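You operate a simulated robot arm through the tools that you are given. There is no shell and no other tool. Be economical: measure what you need, move in short steps, check, and stop when the job is done.

The job below is to be done with a simulated robot arm. You get a single attempt, and the scene is never put back.

## Task
Wax the dull patch on the bookcase with the yellow cloth, then close the tin and put the cloth back. A coat counts when it lies all over at full strength: go over it till it gets no stronger.

Only the result counts: the job must be done as asked and must still hold three seconds after the hand-in. Knocking over, shifting, dropping, spilling or breaking anything else fails it. Flat cloth is picked up by pressing the open fingertips on it (5 to 10 N) and closing them slowly along it; thin cloth reads only 2 to 8 mm in the jaws.

## Robot
A 7-joint arm with a two-finger parallel gripper, fixed in place. Base frame: the origin is at the foot of the arm, x ahead of it, y to its left, z up; the work surface is at about z = 95. Lengths are in cm, angles in rad, forces in N, time in s.
With the tool pointing down near the work surface it reaches from about 36 to 76 cm from the base axis. Its first joint turns from -2.007 to 2.007 rad. Payload 3.91 kg.
Tool frame: the origin (TCP) lies between the finger pads and is the grasp point; the fingertips stand 3 cm ahead of it; z points along the fingers, y is the line along which they close. Largest opening 11 cm; finger width 2, thickness 1; the body of the gripper, 4.8 by 11.2 cm, starts 5.5 cm behind the TCP.
Orientation is that of the tool frame in the base frame, as a unit quaternion [x, y, z, w]. With the fingers straight down and closing along the base's y, the tool's x points along the base's -x, its y along +y and its z along -z.

## Interface
- The arm moves only by the tool send_rows. Its argument "commands" is a list of rows, each a list of 3 entries, a list of its own where there are three numbers: the turn, a rotation vector about the tool's x, y, z in units of 45 degrees (1.0 is 45 degrees), then the shift along the tool's x, y, z in units of 400 mm (1.0 is 400 mm), then the finger opening in cm, from 0 to 11. In form: [[[wx, wy, wz], [x, y, z], fingers], ...]. A call has 1 to 20 rows; each row is the pose to reach, as a shift and turn from the pose commanded when the call began, along the tool's axes at that moment. A call with a number of a shift or a turn outside -1 to 1 is refused whole. Rows are played at 5 a second. More than 5 cm and 0.15 rad between two rows, or a gripper value outside its range, and nothing of the call is played. Where a pose cannot be reached the arm comes as near as it can. A force on the tool above 40 N (or 10 N above the force at the start of the call, whichever is more), or a blocked arm, ends the call early, and 0.2 s more pass. The fingers move at their own pace (about 10.8 cm/s each) and stop on an object; they squeeze with about 39 N. The grip force told is the motor's: it shows also when the fingers shut on nothing. Time passes only in rows, and 0.2 s behind the last, so rows that repeat a pose let the fingers close. It gives the time, the measured TCP pose, the force on the tool (base axes), the opening and the grip force at its end, in the units of the frame above (readings bear some noise), with the torque about the TCP (base axes, N m) and any sound that the robot's microphone picked up, and new pictures: "pictures" is both (left out), scene, wrist or none.
- Cameras (640 x 400 px; columns grow to the right, rows downward): "scene" is fixed at [22.15, -65.09, 153.24]; the picture's right is [0.88, -0.48, 0.00], its down [-0.27, -0.49, -0.83] and it looks along [0.40, 0.73, -0.56] (base axes); focal length 347 px, centre (320, 200). "wrist" rides on the gripper at [7.2, 1.7, -10.3] in the tool frame; the picture's right is [-0.23, 0.97, 0.00], its down [-0.76, -0.18, -0.62] and it looks along [-0.61, -0.14, 0.78] (tool axes); focal length 222 px, centre (320, 200). There is no depth. A picture from a camera that has moved, and an enlarged one, comes with that camera's place and axes in the base frame and with its lens.
- lift_body(by): slides the trunk up (or, below 0, down) by that many cm; the arm rides with it, the base frame stays. It gives what a move gives, with no picture.
- inspect(camera, box): a new picture of the part [left, top, right, bottom] of that camera's present view, enlarged. The clock stands still meanwhile.
- close_job(): hands the job in; it is judged then, once.

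Go step by step. Nothing tells you positions but the pictures and the camera data: compare them with the known pose of the tool, close in by small moves and look again before you grip or let go. The budget is 120 turns and 200 pictures, counting those below and the enlarged ones. Unless the task says otherwise, let go and move clear before handing in, and close with one line.

The tools are called after "Call:" by a JSON object that holds its "name" and its "arguments". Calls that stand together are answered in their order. send_rows: Moves the arm, as the interface text tells. Its arguments: {"type":"object","properties":{"commands":{"type":"array"},"pictures":{"type":"string","enum":["both","scene","wrist","none"]}},"required":["commands"]} The other tools are called the same way: lift_body (by) slides the trunk up or down; inspect (camera, box) takes an enlarged picture of a part of a camera's view; close_job () hands the job in.

At the start:

```text
time_s: 0.0
position: [47.12, -0.28, 121.99]
tool_rot: [0.0, 1.0, 0.0, 0.0]
force: [-0.3, 0.4, -0.2]
moment: [0.02, 0.01, 0.02]
gripper_width: 10.99
grasp_force: 0.0
trunk travel left (down, up): [-80.0, 19.0]
```

scene: 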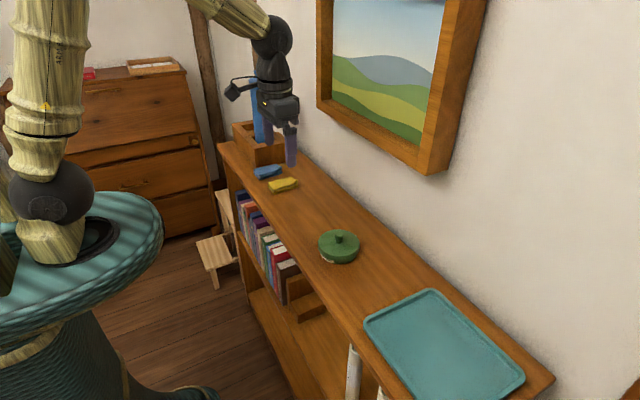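
wrist: 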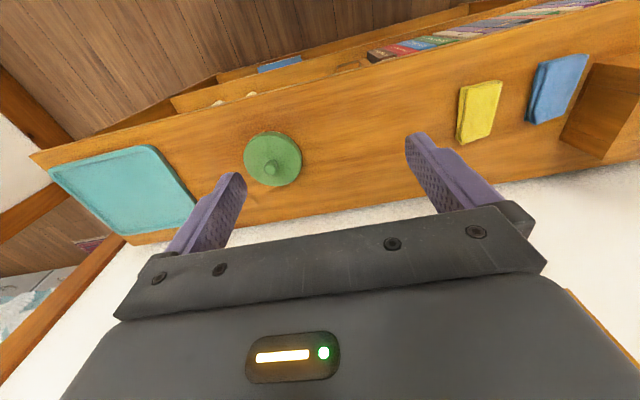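

I see a bookcase top with a yellow cloth, a blue cloth, a green tin with its lid on it, and a tray. I'll look closer to find the dull patch and the state of the tin.

Call:
{"name": "inspect", "arguments": {"camera": "scene", "box": [220, 130, 400, 290]}}

Call:
{"name": "inspect", "arguments": {"camera": "wrist", "box": [160, 60, 480, 240]}}

Call:
{"name": "inspect", "arguments": {"camera": "scene", "box": [320, 230, 560, 400]}}

```text
2.50 times, centred on (310, 210) of scene
camera zoom: at [22.15, -65.09, 153.24], right [0.88, -0.48, 0.0], down [-0.27, -0.49, -0.83], along [0.4, 0.73, -0.56], focal length 867 px, centre (345, 175)
```

zoom: 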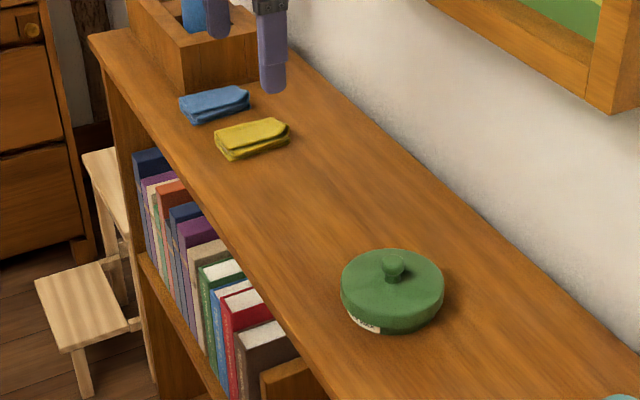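

```text
2.00 times, centred on (320, 150) of wrist
camera zoom: at [39.87, 1.22, 132.3], right [0.23, 0.97, 0.0], down [0.76, -0.18, 0.62], along [0.61, -0.14, -0.78], focal length 444 px, centre (320, 300)
```

zoom: 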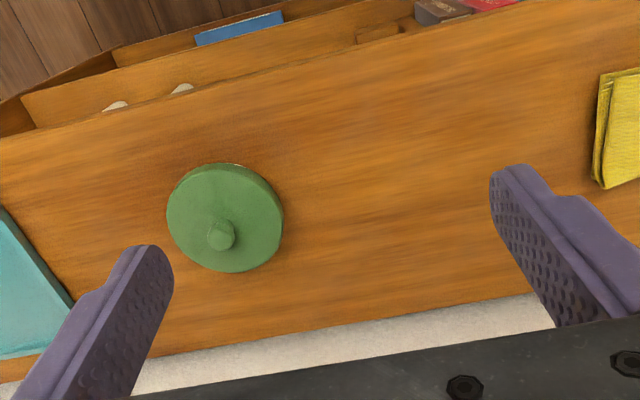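

```text
2.35 times, centred on (440, 315) of scene
camera zoom: at [22.15, -65.09, 153.24], right [0.88, -0.48, 0.0], down [-0.27, -0.49, -0.83], along [0.4, 0.73, -0.56], focal length 816 px, centre (38, -71)
```

zoom: 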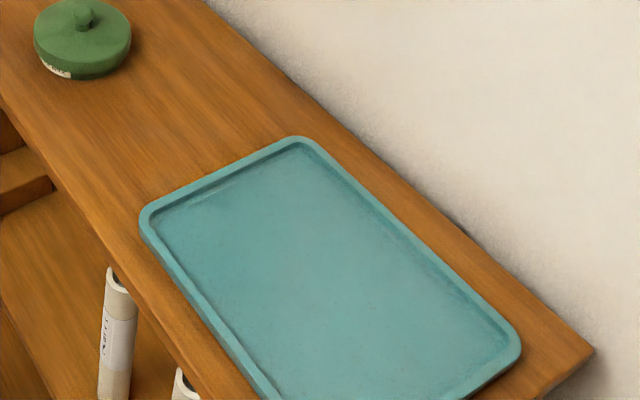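

No patch is obvious yet, so I'll enlarge the bare stretches of the top.

Call:
{"name": "inspect", "arguments": {"camera": "scene", "box": [260, 170, 360, 240]}}

Call:
{"name": "inspect", "arguments": {"camera": "scene", "box": [320, 230, 420, 300]}}

Call:
{"name": "inspect", "arguments": {"camera": "wrist", "box": [280, 60, 480, 220]}}

Call:
{"name": "inspect", "arguments": {"camera": "scene", "box": [220, 240, 400, 400]}}

```text
5.71 times, centred on (310, 205) of scene
camera zoom: at [22.15, -65.09, 153.24], right [0.88, -0.48, 0.0], down [-0.27, -0.49, -0.83], along [0.4, 0.73, -0.56], focal length 1982 px, centre (377, 171)
```

zoom: 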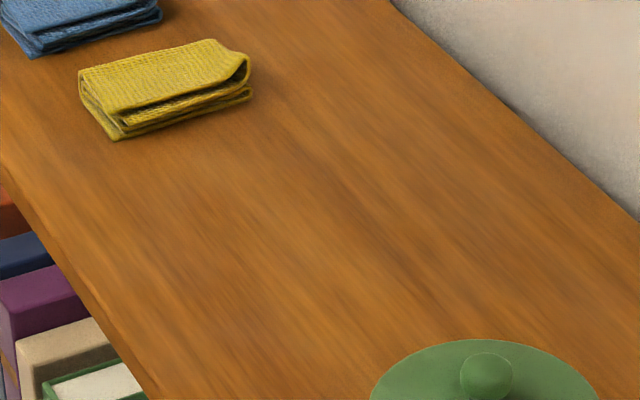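

```text
5.71 times, centred on (370, 265) of scene
camera zoom: at [22.15, -65.09, 153.24], right [0.88, -0.48, 0.0], down [-0.27, -0.49, -0.83], along [0.4, 0.73, -0.56], focal length 1982 px, centre (34, -171)
```

zoom: 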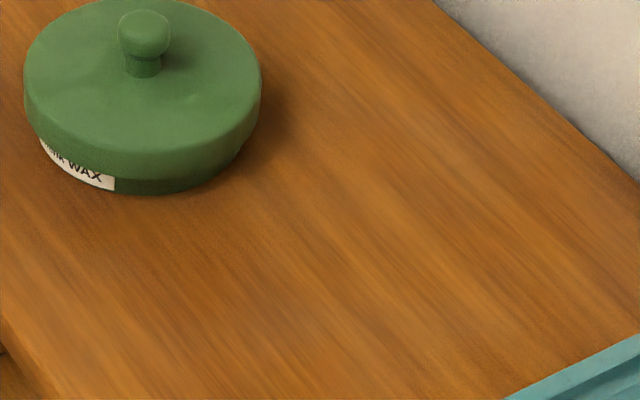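

```text
2.50 times, centred on (380, 140) of wrist
camera zoom: at [39.87, 1.22, 132.3], right [0.23, 0.97, 0.0], down [0.76, -0.18, 0.62], along [0.61, -0.14, -0.78], focal length 555 px, centre (170, 350)
```

zoom: 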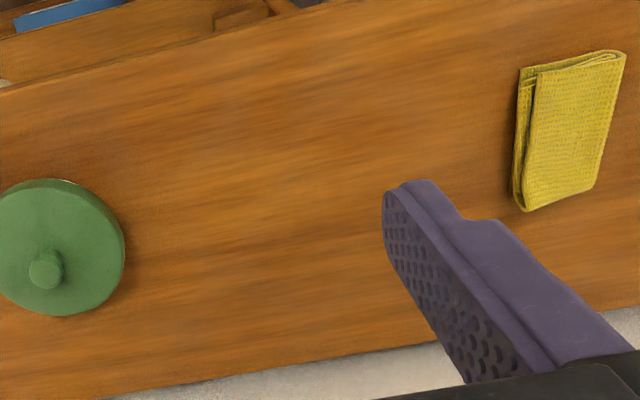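

```text
2.50 times, centred on (310, 320) of scene
camera zoom: at [22.15, -65.09, 153.24], right [0.88, -0.48, 0.0], down [-0.27, -0.49, -0.83], along [0.4, 0.73, -0.56], focal length 867 px, centre (345, -100)
```

zoom: 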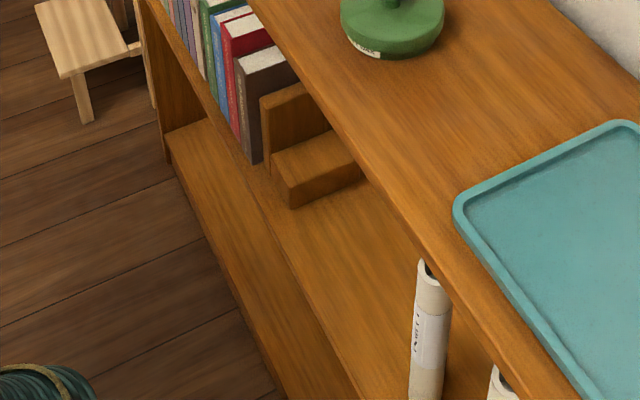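

The bare top shows no clear patch so far. I'll move the wrist camera sideways to see the rest of the top at other angles.

Call:
{"name": "send_rows", "arguments": {"commands": [[[0, 0, 0], [0, -0.1, 0], 11], [[0, 0, 0], [0, -0.2, 0], 11], [[0, 0, 0], [0, -0.3, 0], 11], [[0, 0, 0], [0, -0.4, 0], 11], [[0, 0, 0], [0, -0.5, 0], 11], [[0, 0, 0], [0, -0.6, 0], 11], [[0, 0, 0], [0, -0.7, 0], 11]]}}

```text
time_s: 1.6
position: [46.92, -28.56, 121.92]
tool_rot: [0.0, 1.0, 0.001, 0.0]
force: [-0.8, 0.3, 0.4]
moment: [0.02, -0.03, 0.01]
gripper_width: 11.01
grasp_force: 0.0
trunk travel left (down, up): [-80.0, 19.0]
camera wrist: at [39.81, -27.06, 132.21], right [0.23, 0.97, 0.0], down [0.76, -0.18, 0.62], along [0.61, -0.14, -0.78], focal length 222 px, centre (320, 200)
```

scene: 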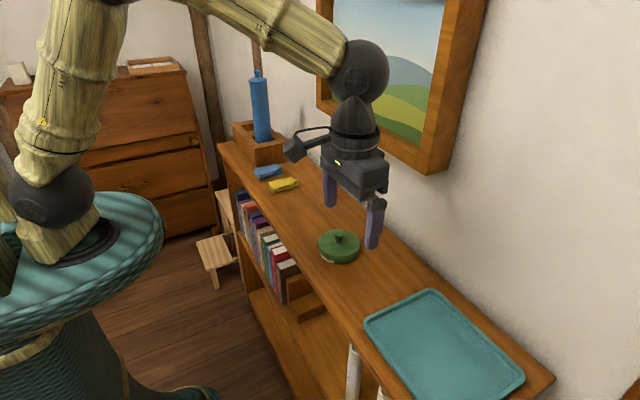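
wrist: 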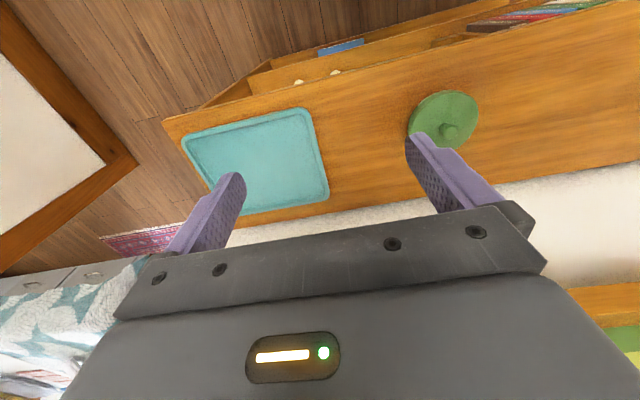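

Call:
{"name": "inspect", "arguments": {"camera": "wrist", "box": [160, 60, 400, 210]}}

Call:
{"name": "inspect", "arguments": {"camera": "wrist", "box": [400, 0, 640, 190]}}

Call:
{"name": "inspect", "arguments": {"camera": "scene", "box": [210, 110, 330, 200]}}

```text
2.67 times, centred on (280, 135) of wrist
camera zoom: at [39.81, -27.06, 132.21], right [0.23, 0.97, 0.0], down [0.76, -0.18, 0.62], along [0.61, -0.14, -0.78], focal length 592 px, centre (427, 373)
```

zoom: 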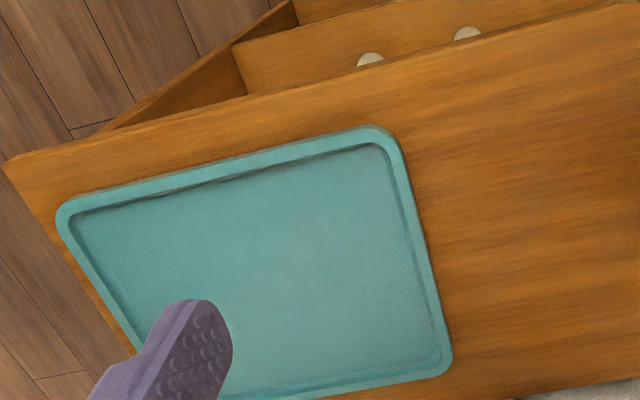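

```text
2.11 times, centred on (520, 95) of wrist
camera zoom: at [39.81, -27.06, 132.21], right [0.23, 0.97, 0.0], down [0.76, -0.18, 0.62], along [0.61, -0.14, -0.78], focal length 468 px, centre (-101, 421)
```

zoom: 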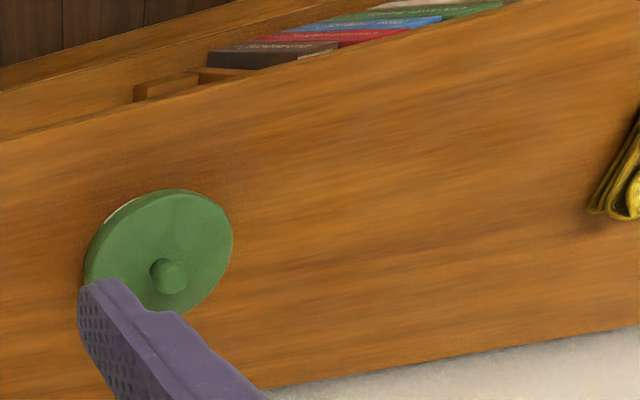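

```text
4.44 times, centred on (270, 155) of scene
camera zoom: at [22.15, -65.09, 153.24], right [0.88, -0.48, 0.0], down [-0.27, -0.49, -0.83], along [0.4, 0.73, -0.56], focal length 1541 px, centre (542, 400)
```

zoom: 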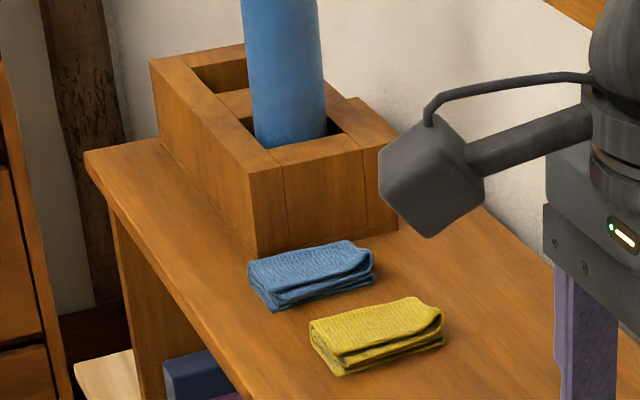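

Nothing duller stands out yet. I'll bring the wrist camera down over the stretch between the tin and the cloth for a closer look.

Call:
{"name": "send_rows", "arguments": {"commands": [[[0, 0, 0], [0.019, 0.1, 0.02], 11], [[0, 0, 0], [0.038, 0.2, 0.04], 11], [[0, 0, 0], [0.057, 0.3, 0.06], 11], [[0, 0, 0], [0.076, 0.4, 0.08], 11], [[0, 0, 0], [0.095, 0.5, 0.1], 11], [[0, 0, 0], [0.114, 0.6, 0.12], 11], [[0, 0, 0], [0.133, 0.7, 0.14], 11], [[0, 0, 0], [0.152, 0.8, 0.16], 11], [[0, 0, 0], [0.171, 0.9, 0.18], 11]], "pictures": "wrist"}}

```text
time_s: 3.6
position: [40.14, 7.8, 114.64]
tool_rot: [0.0, 1.0, -0.001, 0.001]
force: [0.0, 0.0, 0.7]
moment: [0.0, 0.03, 0.01]
gripper_width: 11.0
grasp_force: 0.1
trunk travel left (down, up): [-80.0, 19.0]
camera wrist: at [32.94, 9.32, 124.98], right [0.23, 0.97, 0.0], down [0.76, -0.18, 0.62], along [0.61, -0.14, -0.78], focal length 222 px, centre (320, 200)
```

wrist: 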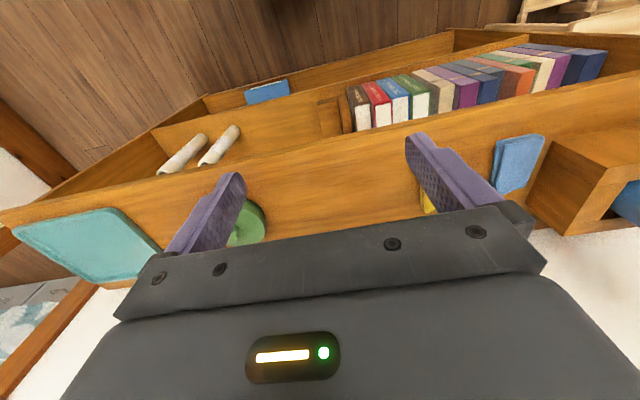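

Call:
{"name": "inspect", "arguments": {"camera": "wrist", "box": [140, 60, 380, 210]}}

Call:
{"name": "inspect", "arguments": {"camera": "wrist", "box": [240, 100, 440, 225]}}

```text
2.67 times, centred on (260, 135) of wrist
camera zoom: at [32.94, 9.32, 124.98], right [0.23, 0.97, 0.0], down [0.76, -0.18, 0.62], along [0.61, -0.14, -0.78], focal length 592 px, centre (480, 373)
```

zoom: 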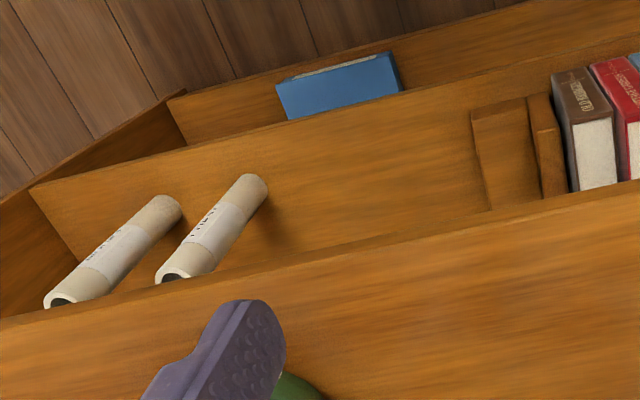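

```text
3.20 times, centred on (340, 162) of wrist
camera zoom: at [32.94, 9.32, 124.98], right [0.23, 0.97, 0.0], down [0.76, -0.18, 0.62], along [0.61, -0.14, -0.78], focal length 711 px, centre (256, 320)
```

zoom: 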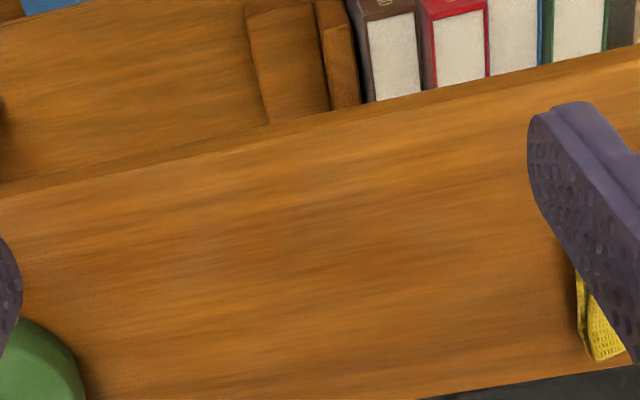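

The area around (51, 4) looks slightly greyish. I'll go lower to check it.

Call:
{"name": "send_rows", "arguments": {"commands": [[[0, 0, 0], [-0.058, -0.032, 0.08], 11], [[0, 0, 0], [-0.116, -0.064, 0.16], 11], [[0, 0, 0], [-0.175, -0.095, 0.24], 11]]}}

```text
time_s: 4.4
position: [47.49, 3.96, 105.04]
tool_rot: [0.0, 1.0, 0.001, 0.0]
force: [-0.5, -0.8, -0.2]
moment: [0.01, -0.01, 0.01]
gripper_width: 11.0
grasp_force: 0.0
trunk travel left (down, up): [-80.0, 19.0]
camera wrist: at [40.26, 5.36, 115.41], right [0.23, 0.97, 0.0], down [0.76, -0.18, 0.62], along [0.61, -0.14, -0.78], focal length 222 px, centre (320, 200)
```

scene: 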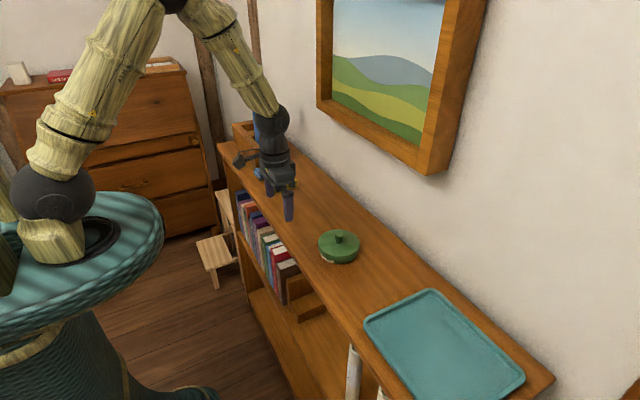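
wrist: 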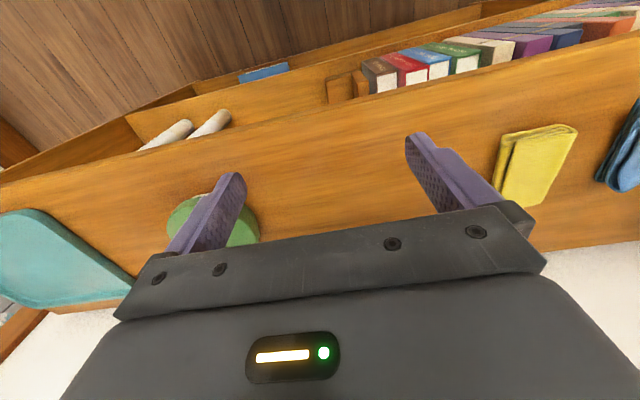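

Call:
{"name": "inspect", "arguments": {"camera": "wrist", "box": [220, 90, 460, 240]}}

```text
2.67 times, centred on (340, 165) of wrist
camera zoom: at [40.26, 5.36, 115.41], right [0.23, 0.97, 0.0], down [0.76, -0.18, 0.62], along [0.61, -0.14, -0.78], focal length 592 px, centre (267, 293)
```

zoom: 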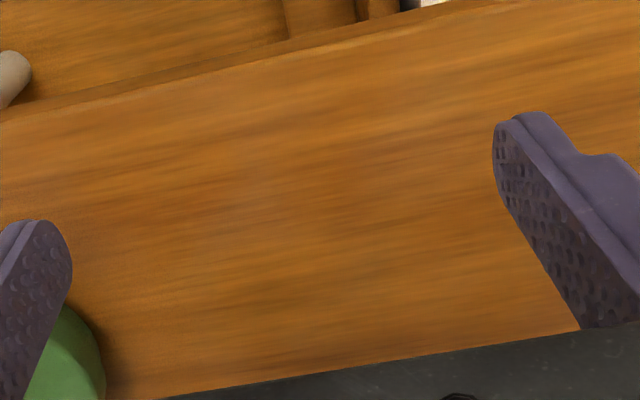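

Call:
{"name": "send_rows", "arguments": {"commands": [[[0, 0, 0], [0.05, 0.05, -0.1], 11], [[0, 0, 0], [0.1, 0.1, -0.2], 11], [[0, 0, 0], [0.1, 0.2, -0.25], 11], [[0, 0, 0], [0.1, 0.3, -0.25], 11], [[0, 0, 0], [0.1, 0.4, -0.25], 11]], "pictures": "wrist"}}

Call:
{"name": "inspect", "arguments": {"camera": "scene", "box": [240, 170, 340, 280]}}

Call:
{"name": "inspect", "arguments": {"camera": "scene", "box": [200, 120, 520, 320]}}

```text
time_s: 5.6
position: [43.35, 20.1, 115.12]
tool_rot: [0.0, 1.0, 0.0, 0.0]
force: [-0.4, -0.1, -0.4]
moment: [-0.01, 0.01, -0.04]
gripper_width: 10.99
grasp_force: 0.1
trunk travel left (down, up): [-80.0, 19.0]
camera wrist: at [36.0, 21.57, 125.45], right [0.23, 0.97, 0.0], down [0.76, -0.18, 0.62], along [0.61, -0.14, -0.78], focal length 222 px, centre (320, 200)
```

wrist: 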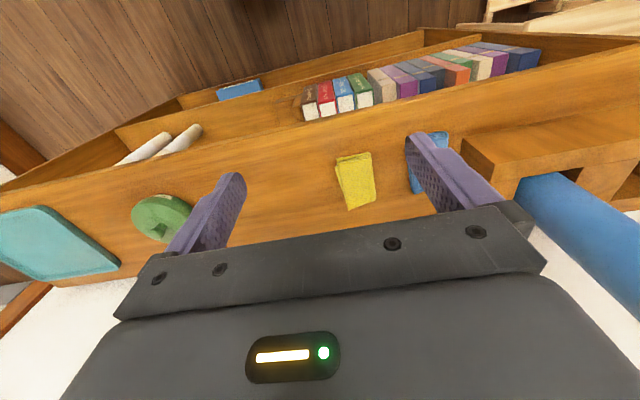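

```text
3.64 times, centred on (290, 225) of scene
camera zoom: at [22.15, -65.09, 153.24], right [0.88, -0.48, 0.0], down [-0.27, -0.49, -0.83], along [0.4, 0.73, -0.56], focal length 1261 px, centre (429, 109)
```

zoom: 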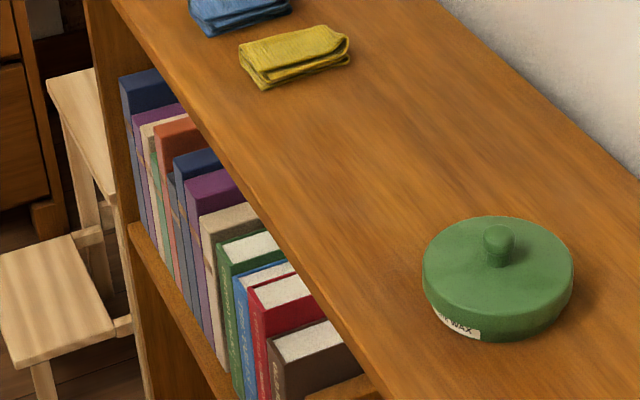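

```text
2.00 times, centred on (360, 220) of scene
camera zoom: at [22.15, -65.09, 153.24], right [0.88, -0.48, 0.0], down [-0.27, -0.49, -0.83], along [0.4, 0.73, -0.56], focal length 694 px, centre (240, 160)
```

zoom: 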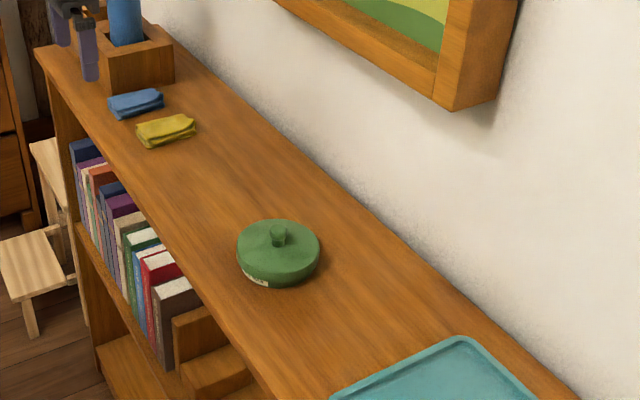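

I now see a slightly greyer area at about x 48.5–54.5, y -2.5–7, and it is consistent across two views, so I take that as the dull patch. Next I hover over the tin (about 56.6, -11.1) to locate the knob.

Call:
{"name": "send_rows", "arguments": {"commands": [[[0, 0, 0], [-0.041, -0.0975, 0.009], 11], [[0, 0, 0], [-0.083, -0.195, 0.018], 11], [[0, 0, 0], [-0.124, -0.2925, 0.027], 11], [[0, 0, 0], [-0.165, -0.39, 0.037], 11], [[0, 0, 0], [-0.207, -0.4875, 0.046], 11], [[0, 0, 0], [-0.248, -0.585, 0.055], 11], [[0, 0, 0], [-0.29, -0.6825, 0.065], 11], [[0, 0, 0], [-0.331, -0.78, 0.075], 11]]}}

Call:
{"name": "inspect", "arguments": {"camera": "wrist", "box": [220, 60, 420, 185]}}

```text
time_s: 7.4
position: [56.6, -11.47, 111.95]
tool_rot: [0.0, 1.0, 0.0, 0.001]
force: [0.3, 0.1, -0.1]
moment: [0.01, 0.05, -0.04]
gripper_width: 11.02
grasp_force: 0.0
trunk travel left (down, up): [-80.0, 19.0]
camera wrist: at [49.36, -9.89, 122.32], right [0.23, 0.97, 0.0], down [0.76, -0.18, 0.62], along [0.61, -0.14, -0.78], focal length 222 px, centre (320, 200)
```

scene: 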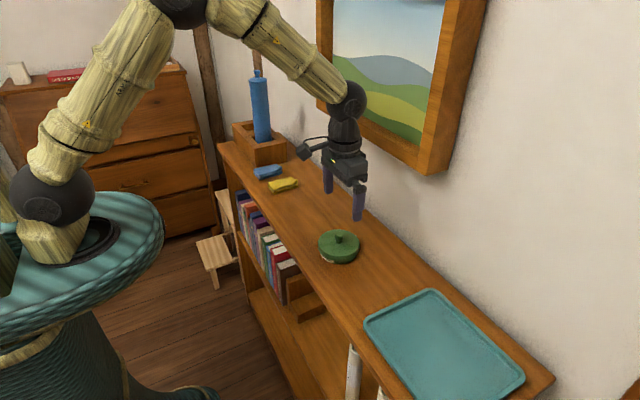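
wrist: 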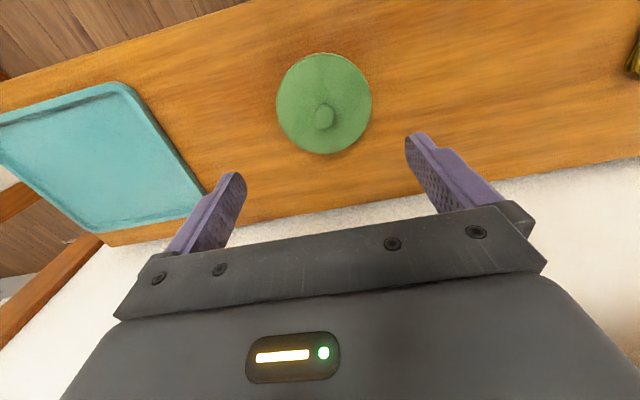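

```text
3.20 times, centred on (320, 122) of wrist
camera zoom: at [49.36, -9.89, 122.32], right [0.23, 0.97, 0.0], down [0.76, -0.18, 0.62], along [0.61, -0.14, -0.78], focal length 711 px, centre (320, 448)
```

zoom: 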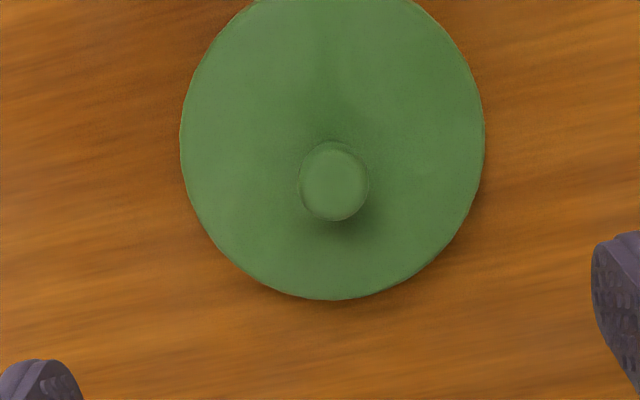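

The knob is at about (56.4, -11.1), top near z 101. I'll descend around it with the fingers part open.

Call:
{"name": "send_rows", "arguments": {"commands": [[[0, 0, 0], [0.002, 0.004, 0.08], 6], [[0, 0, 0], [0.004, 0.007, 0.16], 5], [[0, 0, 0], [0.004, 0.007, 0.22], 5], [[0, 0, 0], [0.004, 0.007, 0.238], 5]]}}

Call:
{"name": "inspect", "arguments": {"camera": "scene", "box": [300, 190, 380, 270]}}

```text
time_s: 8.4
position: [56.34, -11.13, 102.61]
tool_rot: [0.0, 1.0, 0.0, -0.001]
force: [-0.5, 0.0, -0.5]
moment: [-0.01, 0.01, 0.03]
gripper_width: 5.02
grasp_force: 0.0
trunk travel left (down, up): [-80.0, 19.0]
camera wrist: at [49.12, -9.46, 112.95], right [0.23, 0.97, 0.0], down [0.76, -0.18, 0.62], along [0.61, -0.14, -0.78], focal length 222 px, centre (320, 200)
```

scene: 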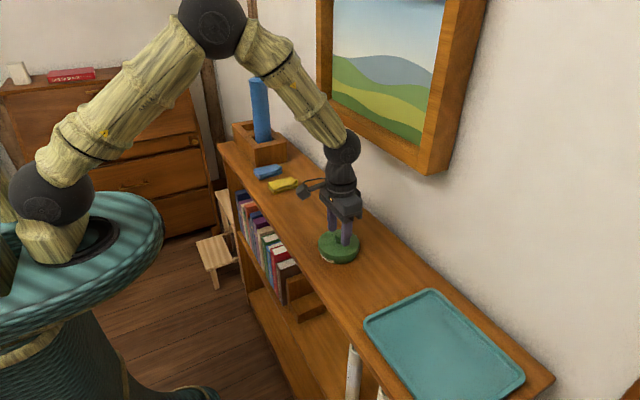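
wrist: 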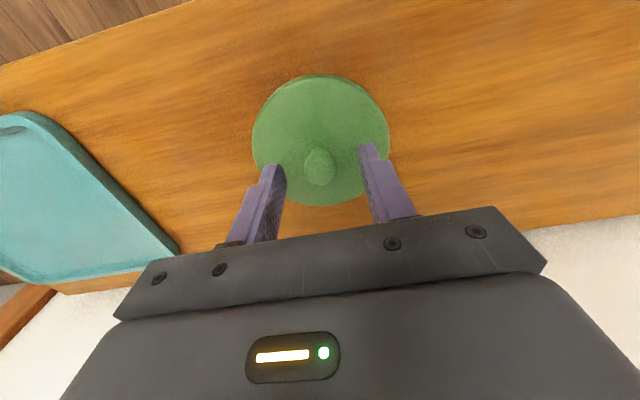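

```text
5.00 times, centred on (340, 230) of scene
camera zoom: at [22.15, -65.09, 153.24], right [0.88, -0.48, 0.0], down [-0.27, -0.49, -0.83], along [0.4, 0.73, -0.56], focal length 1734 px, centre (220, 50)
```

zoom: 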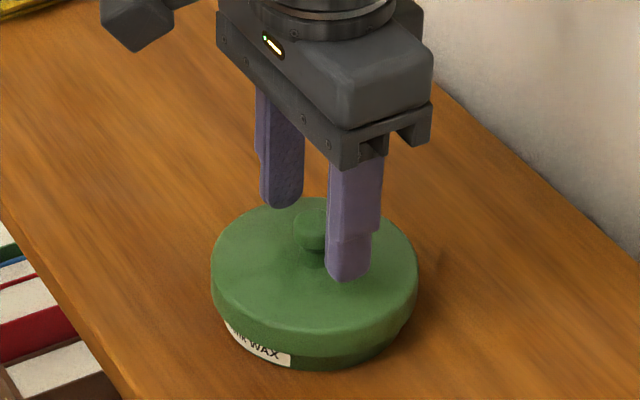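

The fingers straddle the knob and are centred. I go a little lower and close.

Call:
{"name": "send_rows", "arguments": {"commands": [[[0, 0, 0], [0, 0, 0.012], 5], [[0, 0, 0], [0, 0, 0.02], 5], [[0, 0, 0], [0, 0, 0.02], 3], [[0, 0, 0], [0, 0, 0.02], 1], [[0, 0, 0], [0, 0, 0.02], 1], [[0, 0, 0], [0, 0, 0.02], 1]]}}

```text
time_s: 9.8
position: [56.34, -10.98, 101.83]
tool_rot: [0.0, 1.0, 0.0, 0.0]
force: [0.5, -0.9, -0.1]
moment: [0.0, 0.01, 0.03]
gripper_width: 2.01
grasp_force: 39.4
trunk travel left (down, up): [-80.0, 19.0]
camera wrist: at [49.13, -9.48, 112.17], right [0.23, 0.97, 0.0], down [0.76, -0.18, 0.62], along [0.61, -0.14, -0.78], focal length 222 px, centre (320, 200)
```

scene: 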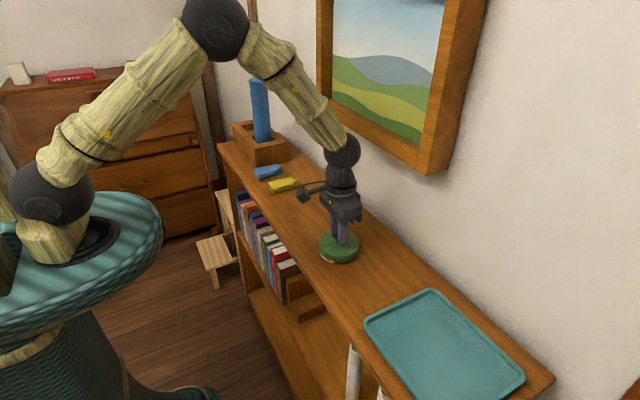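
wrist: 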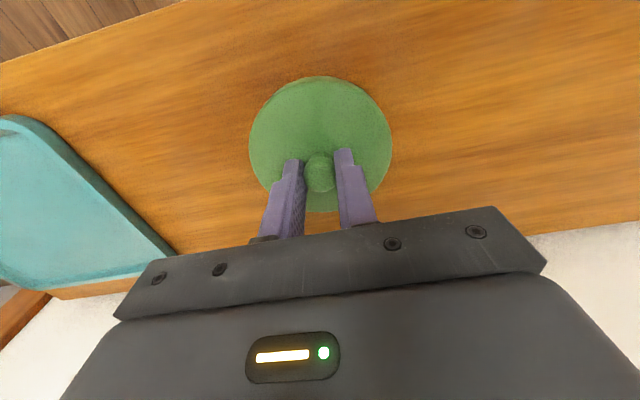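

Gripped at 2.0 cm. I lift gently.

Call:
{"name": "send_rows", "arguments": {"commands": [[[0, 0, 0], [0, 0, -0.01], 1], [[0, 0, 0], [0, 0, -0.03], 1], [[0, 0, 0], [0, 0, -0.06], 1], [[0, 0, 0], [0, 0, -0.1], 1]]}}

```text
time_s: 10.8
position: [56.35, -11.19, 105.83]
tool_rot: [0.0, 1.0, 0.0, 0.0]
force: [-0.7, 0.1, -0.4]
moment: [0.01, -0.01, 0.04]
gripper_width: 2.05
grasp_force: 38.9
trunk travel left (down, up): [-80.0, 19.0]
camera wrist: at [49.09, -9.5, 116.22], right [0.23, 0.97, 0.0], down [0.76, -0.18, 0.62], along [0.61, -0.14, -0.78], focal length 222 px, centre (320, 200)
```

scene: 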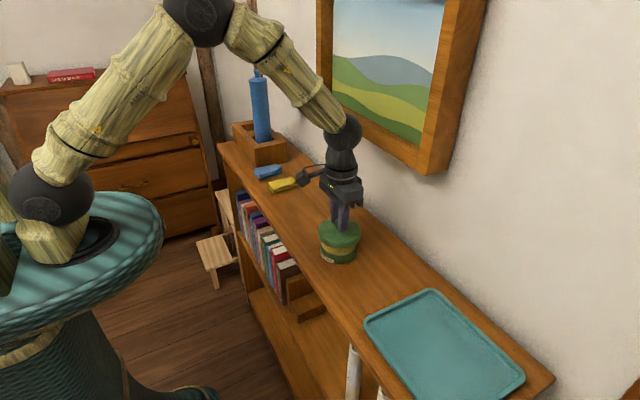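
wrist: 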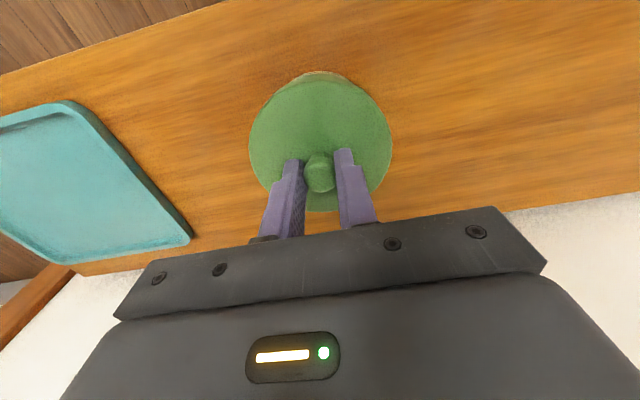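

The lid is off. I carry it to the free spot between tin and tray, (56.3, -24.4), and stop above the surface.

Call:
{"name": "send_rows", "arguments": {"commands": [[[0, 0, 0], [0, 0, -0.06], 1], [[0, 0, 0], [0, -0.1, -0.06], 1], [[0, 0, 0], [0, -0.2, -0.06], 1], [[0, 0, 0], [0, -0.3, -0.06], 1], [[0, 0, 0], [0, -0.332, -0.05], 1], [[0, 0, 0], [0, -0.332, 0.05], 1], [[0, 0, 0], [0, -0.332, 0.08], 1]]}}

Call:
{"name": "inspect", "arguments": {"camera": "scene", "box": [310, 200, 430, 320]}}

```text
time_s: 12.4
position: [56.33, -24.38, 102.5]
tool_rot: [0.0, 1.0, -0.001, 0.0]
force: [-0.2, 0.1, 0.1]
moment: [-0.01, -0.02, -0.01]
gripper_width: 2.03
grasp_force: 39.4
trunk travel left (down, up): [-80.0, 19.0]
camera wrist: at [49.1, -22.75, 112.94], right [0.23, 0.97, 0.0], down [0.76, -0.18, 0.62], along [0.61, -0.14, -0.78], focal length 222 px, centre (320, 200)
```

scene: 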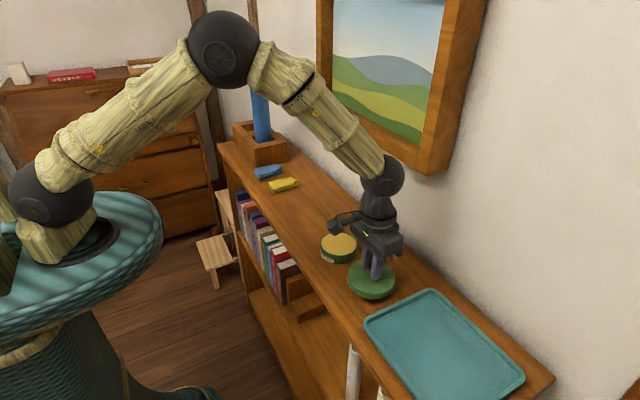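
wrist: 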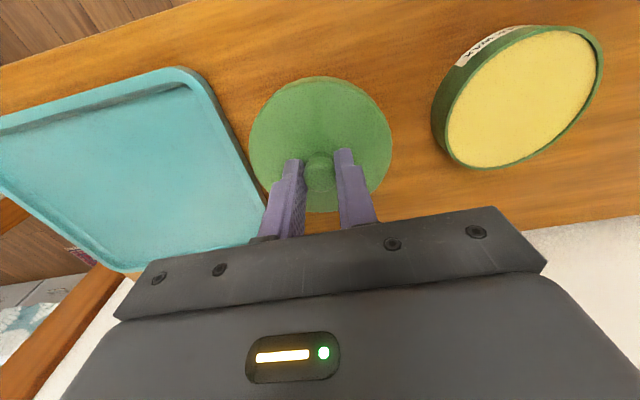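

```text
3.33 times, centred on (370, 260) of scene
camera zoom: at [22.15, -65.09, 153.24], right [0.88, -0.48, 0.0], down [-0.27, -0.49, -0.83], along [0.4, 0.73, -0.56], focal length 1156 px, centre (153, 0)
```

zoom: 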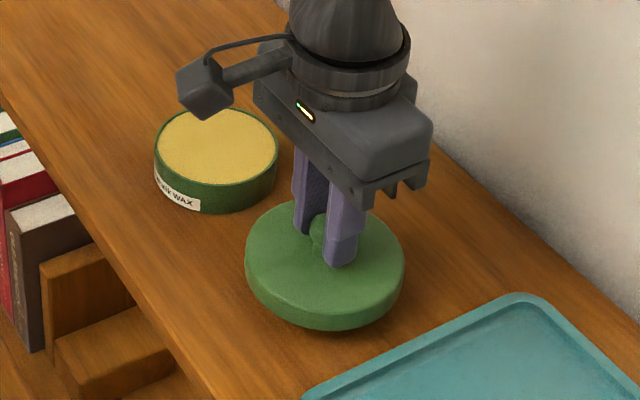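

The tin is open and the wax surface is visible. I lower the lid slowly.

Call:
{"name": "send_rows", "arguments": {"commands": [[[0, 0, 0], [0, 0, 0.01], 1], [[0, 0, 0], [0, 0, 0.02], 1], [[0, 0, 0], [0, 0, 0.03], 1], [[0, 0, 0], [0, 0, 0.035], 1]], "pictures": "none"}}

Call:
{"name": "inspect", "arguments": {"camera": "scene", "box": [330, 220, 410, 310]}}

```text
time_s: 13.4
position: [56.39, -24.27, 101.13]
tool_rot: [0.0, 1.0, 0.0, -0.001]
force: [0.4, -0.3, -0.5]
moment: [0.01, 0.03, 0.03]
gripper_width: 2.03
grasp_force: 39.2
trunk travel left (down, up): [-80.0, 19.0]
```

```text
4.44 times, centred on (370, 265) of scene
camera zoom: at [22.15, -65.09, 153.24], right [0.88, -0.48, 0.0], down [-0.27, -0.49, -0.83], along [0.4, 0.73, -0.56], focal length 1541 px, centre (98, -89)
```

zoom: 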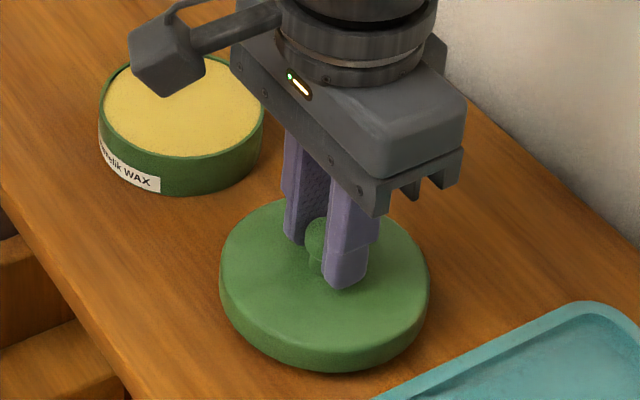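

Call:
{"name": "send_rows", "arguments": {"commands": [[[0, 0, 0], [0, 0, 0.005], 1], [[0, 0, 0], [0, 0, 0.01], 1], [[0, 0, 0], [0, 0, 0.015], 1]], "pictures": "none"}}

Call:
{"name": "inspect", "arguments": {"camera": "scene", "box": [330, 220, 410, 310]}}

```text
time_s: 14.2
position: [56.29, -24.42, 100.6]
tool_rot: [0.001, 1.0, 0.0, -0.001]
force: [0.8, -0.1, -0.7]
moment: [0.0, -0.01, 0.0]
gripper_width: 2.05
grasp_force: 39.0
trunk travel left (down, up): [-80.0, 19.0]
```

```text
4.44 times, centred on (370, 265) of scene
camera zoom: at [22.15, -65.09, 153.24], right [0.88, -0.48, 0.0], down [-0.27, -0.49, -0.83], along [0.4, 0.73, -0.56], focal length 1541 px, centre (98, -89)
```

zoom: 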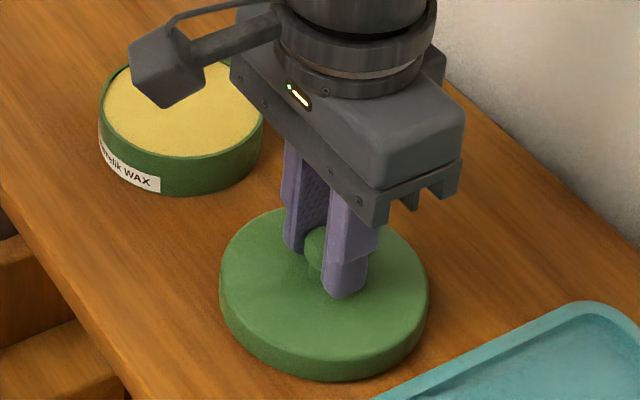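

Call:
{"name": "send_rows", "arguments": {"commands": [[[0, 0, 0], [0, 0, 0.004], 1], [[0, 0, 0], [0, 0, 0.008], 1], [[0, 0, 0], [0, 0, 0.01], 1]], "pictures": "none"}}

```text
time_s: 15.0
position: [56.3, -24.4, 100.24]
tool_rot: [0.0, 1.0, 0.0, 0.0]
force: [0.6, 0.2, 2.0]
moment: [0.0, 0.12, 0.0]
gripper_width: 2.04
grasp_force: 39.5
trunk travel left (down, up): [-80.0, 19.0]
```

Contact has begun (2 N). I press slightly, open, and back off upwards.

Call:
{"name": "send_rows", "arguments": {"commands": [[[0, 0, 0], [0, 0, 0.001], 1], [[0, 0, 0], [0, 0, 0.001], 1.8], [[0, 0, 0], [0, 0, 0.001], 2.6], [[0, 0, 0], [0, 0, 0.001], 4], [[0, 0, 0], [0, 0, 0.001], 5], [[0, 0, 0], [0, 0, -0.05], 5], [[0, 0, 0], [0, 0, -0.15], 6], [[0, 0, 0], [0, 0, -0.25], 8]]}}

Call:
{"name": "inspect", "arguments": {"camera": "wrist", "box": [260, 60, 640, 260]}}

```text
time_s: 16.8
position: [56.32, -24.29, 110.27]
tool_rot: [0.0, 1.0, 0.0, 0.0]
force: [-0.1, 0.3, -0.7]
moment: [0.03, -0.03, -0.01]
gripper_width: 7.99
grasp_force: 0.1
trunk travel left (down, up): [-80.0, 19.0]
camera wrist: at [49.18, -22.73, 120.64], right [0.23, 0.97, 0.0], down [0.76, -0.18, 0.62], along [0.61, -0.14, -0.78], focal length 222 px, centre (320, 200)
```

scene: 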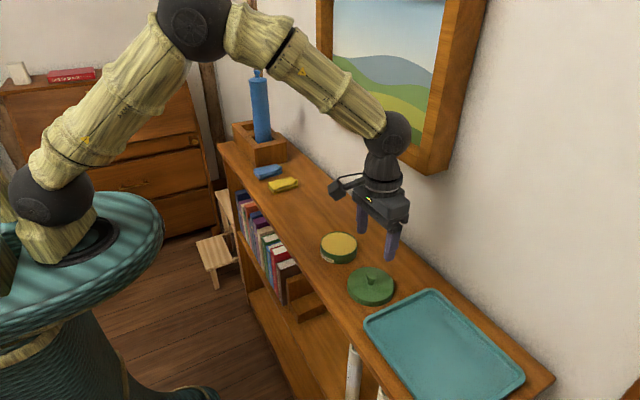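
wrist: 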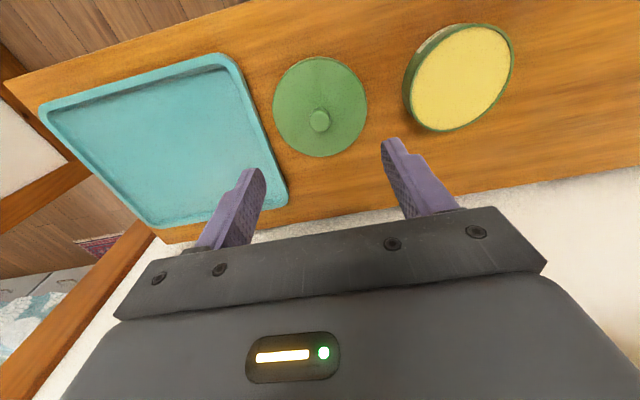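

```text
1.68 times, centred on (450, 160) of wrist
camera zoom: at [49.18, -22.73, 120.64], right [0.23, 0.97, 0.0], down [0.76, -0.18, 0.62], along [0.61, -0.14, -0.78], focal length 374 px, centre (101, 267)
```

zoom: 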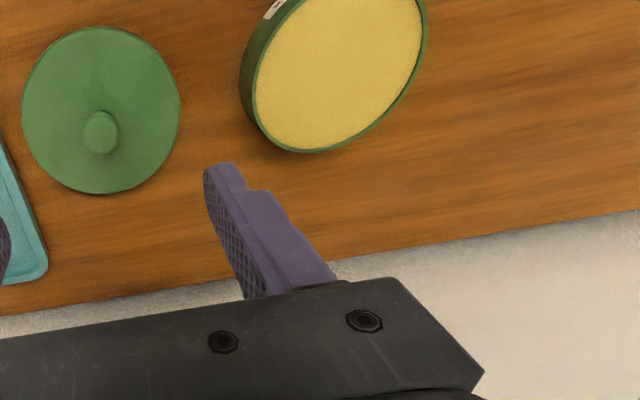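

The lid stands clear on the bookcase. Now I go over to the yellow cloth.

Call:
{"name": "send_rows", "arguments": {"commands": [[[0, 0, 0], [0, 0.1, -0.05], 8], [[0, 0, 0], [0, 0.21, -0.05], 8], [[0, 0, 0], [0, 0.32, -0.05], 8], [[0, 0, 0], [0, 0.43, -0.05], 8], [[0, 0, 0], [0, 0.54, -0.05], 8], [[0, 0, 0], [0, 0.65, -0.05], 8], [[0, 0, 0], [0, 0.76, -0.05], 8], [[0, 0, 0], [0, 0.87, -0.05], 8], [[0, 0, 0], [0, 0.98, -0.05], 8]], "pictures": "none"}}

Call:
{"name": "send_rows", "arguments": {"commands": [[[0, 0, 0], [0, 0.08, 0.03], 8], [[0, 0, 0], [0, 0.16, 0.05], 8]]}}

Call:
{"name": "inspect", "arguments": {"camera": "wrist", "box": [200, 50, 440, 200]}}

Call:
{"name": "inspect", "arguments": {"camera": "wrist", "box": [0, 60, 320, 260]}}

```text
time_s: 18.8
position: [56.17, 14.81, 112.25]
tool_rot: [0.0, 1.0, -0.001, 0.0]
force: [-0.1, -0.1, -0.6]
moment: [-0.05, -0.01, 0.0]
gripper_width: 8.03
grasp_force: 0.1
trunk travel left (down, up): [-80.0, 19.0]
```

```text
time_s: 19.4
position: [56.28, 21.29, 110.15]
tool_rot: [0.0, 1.0, 0.001, 0.0]
force: [0.2, 0.1, -0.1]
moment: [-0.02, -0.02, -0.01]
gripper_width: 8.01
grasp_force: 0.1
trunk travel left (down, up): [-80.0, 19.0]
camera wrist: at [49.04, 22.82, 120.52], right [0.23, 0.97, 0.0], down [0.76, -0.18, 0.62], along [0.61, -0.14, -0.78], focal length 222 px, centre (320, 200)
```

scene: 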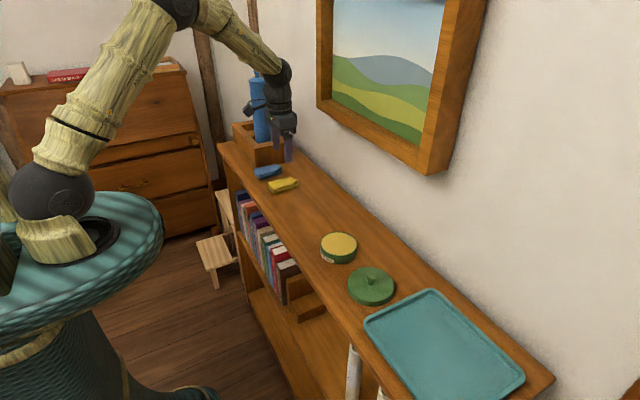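
wrist: 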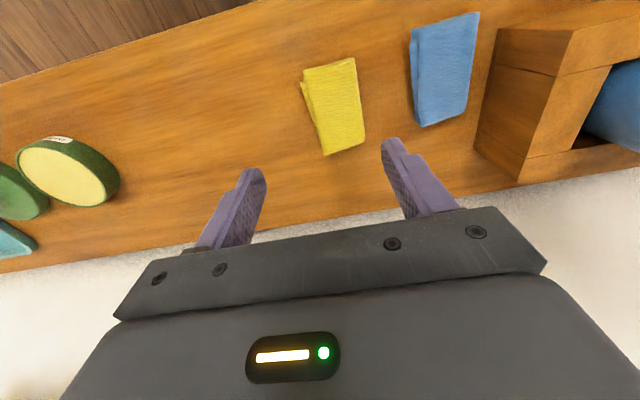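

```text
2.67 times, centred on (320, 125) of wrist
camera zoom: at [49.04, 22.82, 120.52], right [0.23, 0.97, 0.0], down [0.76, -0.18, 0.62], along [0.61, -0.14, -0.78], focal length 592 px, centre (320, 400)
```

zoom: 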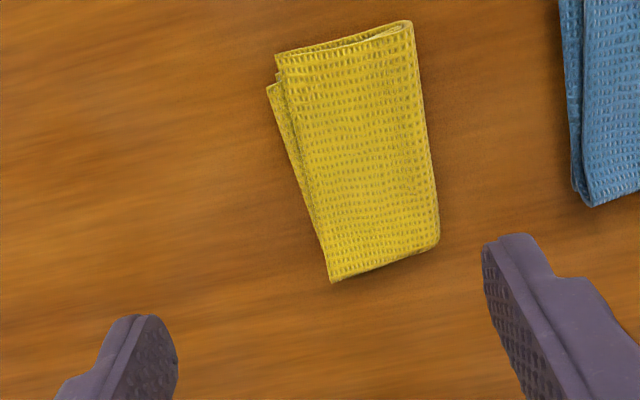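

```text
2.00 times, centred on (160, 160) of wrist
camera zoom: at [49.04, 22.82, 120.52], right [0.23, 0.97, 0.0], down [0.76, -0.18, 0.62], along [0.61, -0.14, -0.78], focal length 444 px, centre (640, 280)
```

zoom: 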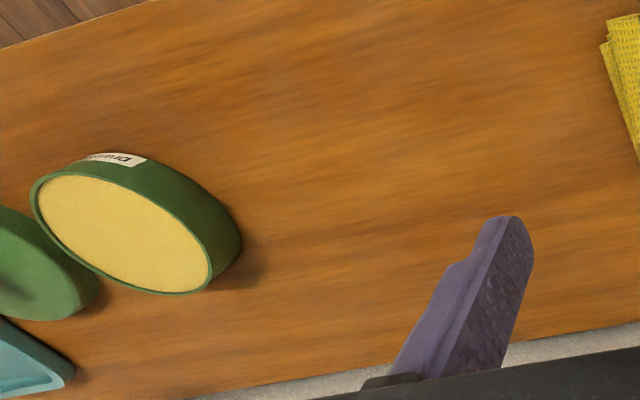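

The yellow cloth is a folded pad of about 9 x 5 cm, centred at (56.7, 22.9). I check its thickness.

Call:
{"name": "inspect", "arguments": {"camera": "scene", "box": [245, 155, 309, 203]}}

```text
8.33 times, centred on (277, 179) of scene
camera zoom: at [22.15, -65.09, 153.24], right [0.88, -0.48, 0.0], down [-0.27, -0.49, -0.83], along [0.4, 0.73, -0.56], focal length 2890 px, centre (678, 375)
```

zoom: 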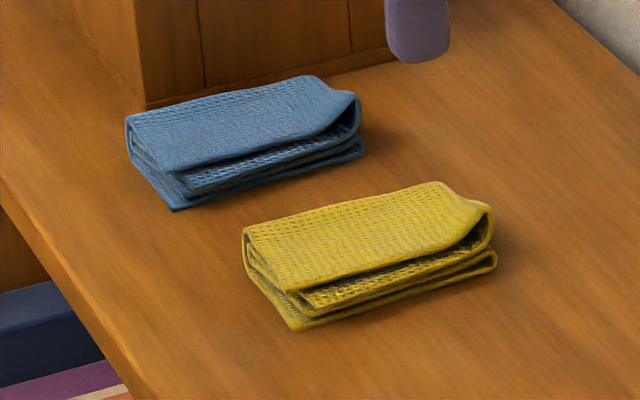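

The pad is about 1.8 cm thick. I'll straddle it with the fingers open to 8 cm and descend to just above the wood beside it.

Call:
{"name": "send_rows", "arguments": {"commands": [[[0, 0, 0], [-0.01, 0.041, 0.03], 8], [[0, 0, 0], [-0.01, 0.041, 0.12], 8], [[0, 0, 0], [-0.01, 0.041, 0.2], 8], [[0, 0, 0], [-0.01, 0.041, 0.24], 8]]}}

Call:
{"name": "inspect", "arguments": {"camera": "wrist", "box": [200, 50, 440, 250]}}

```text
time_s: 20.4
position: [56.71, 22.9, 100.5]
tool_rot: [0.0, 1.0, 0.0, 0.0]
force: [-0.2, 0.2, -0.5]
moment: [0.01, 0.02, 0.01]
gripper_width: 7.99
grasp_force: 0.1
trunk travel left (down, up): [-80.0, 19.0]
camera wrist: at [49.49, 24.4, 110.87], right [0.23, 0.97, 0.0], down [0.76, -0.18, 0.62], along [0.61, -0.14, -0.78], focal length 222 px, centre (320, 200)
```

scene: 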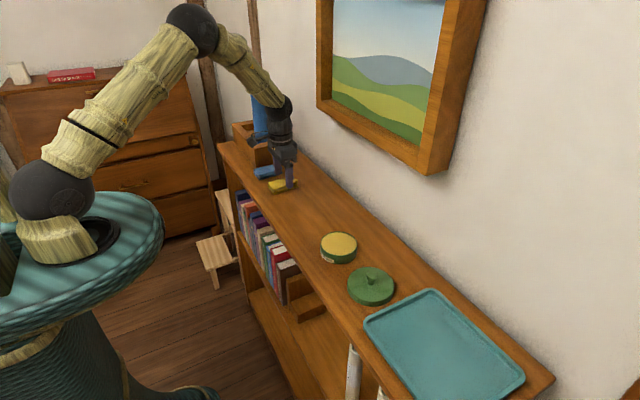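
wrist: 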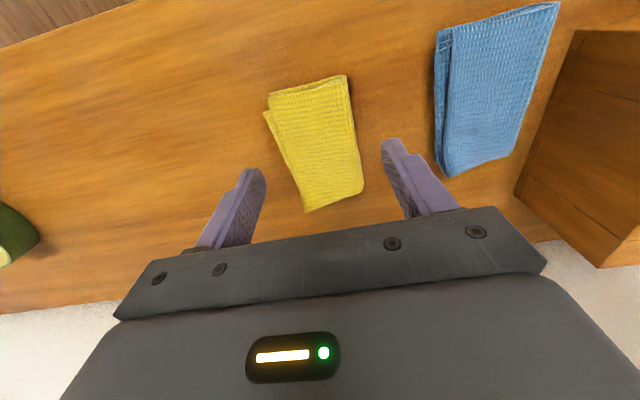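

```text
2.00 times, centred on (320, 150) of wrist
camera zoom: at [49.49, 24.4, 110.87], right [0.23, 0.97, 0.0], down [0.76, -0.18, 0.62], along [0.61, -0.14, -0.78], focal length 444 px, centre (320, 300)
```

zoom: 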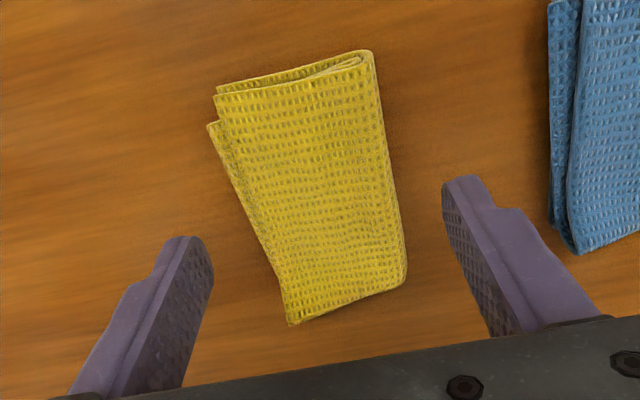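

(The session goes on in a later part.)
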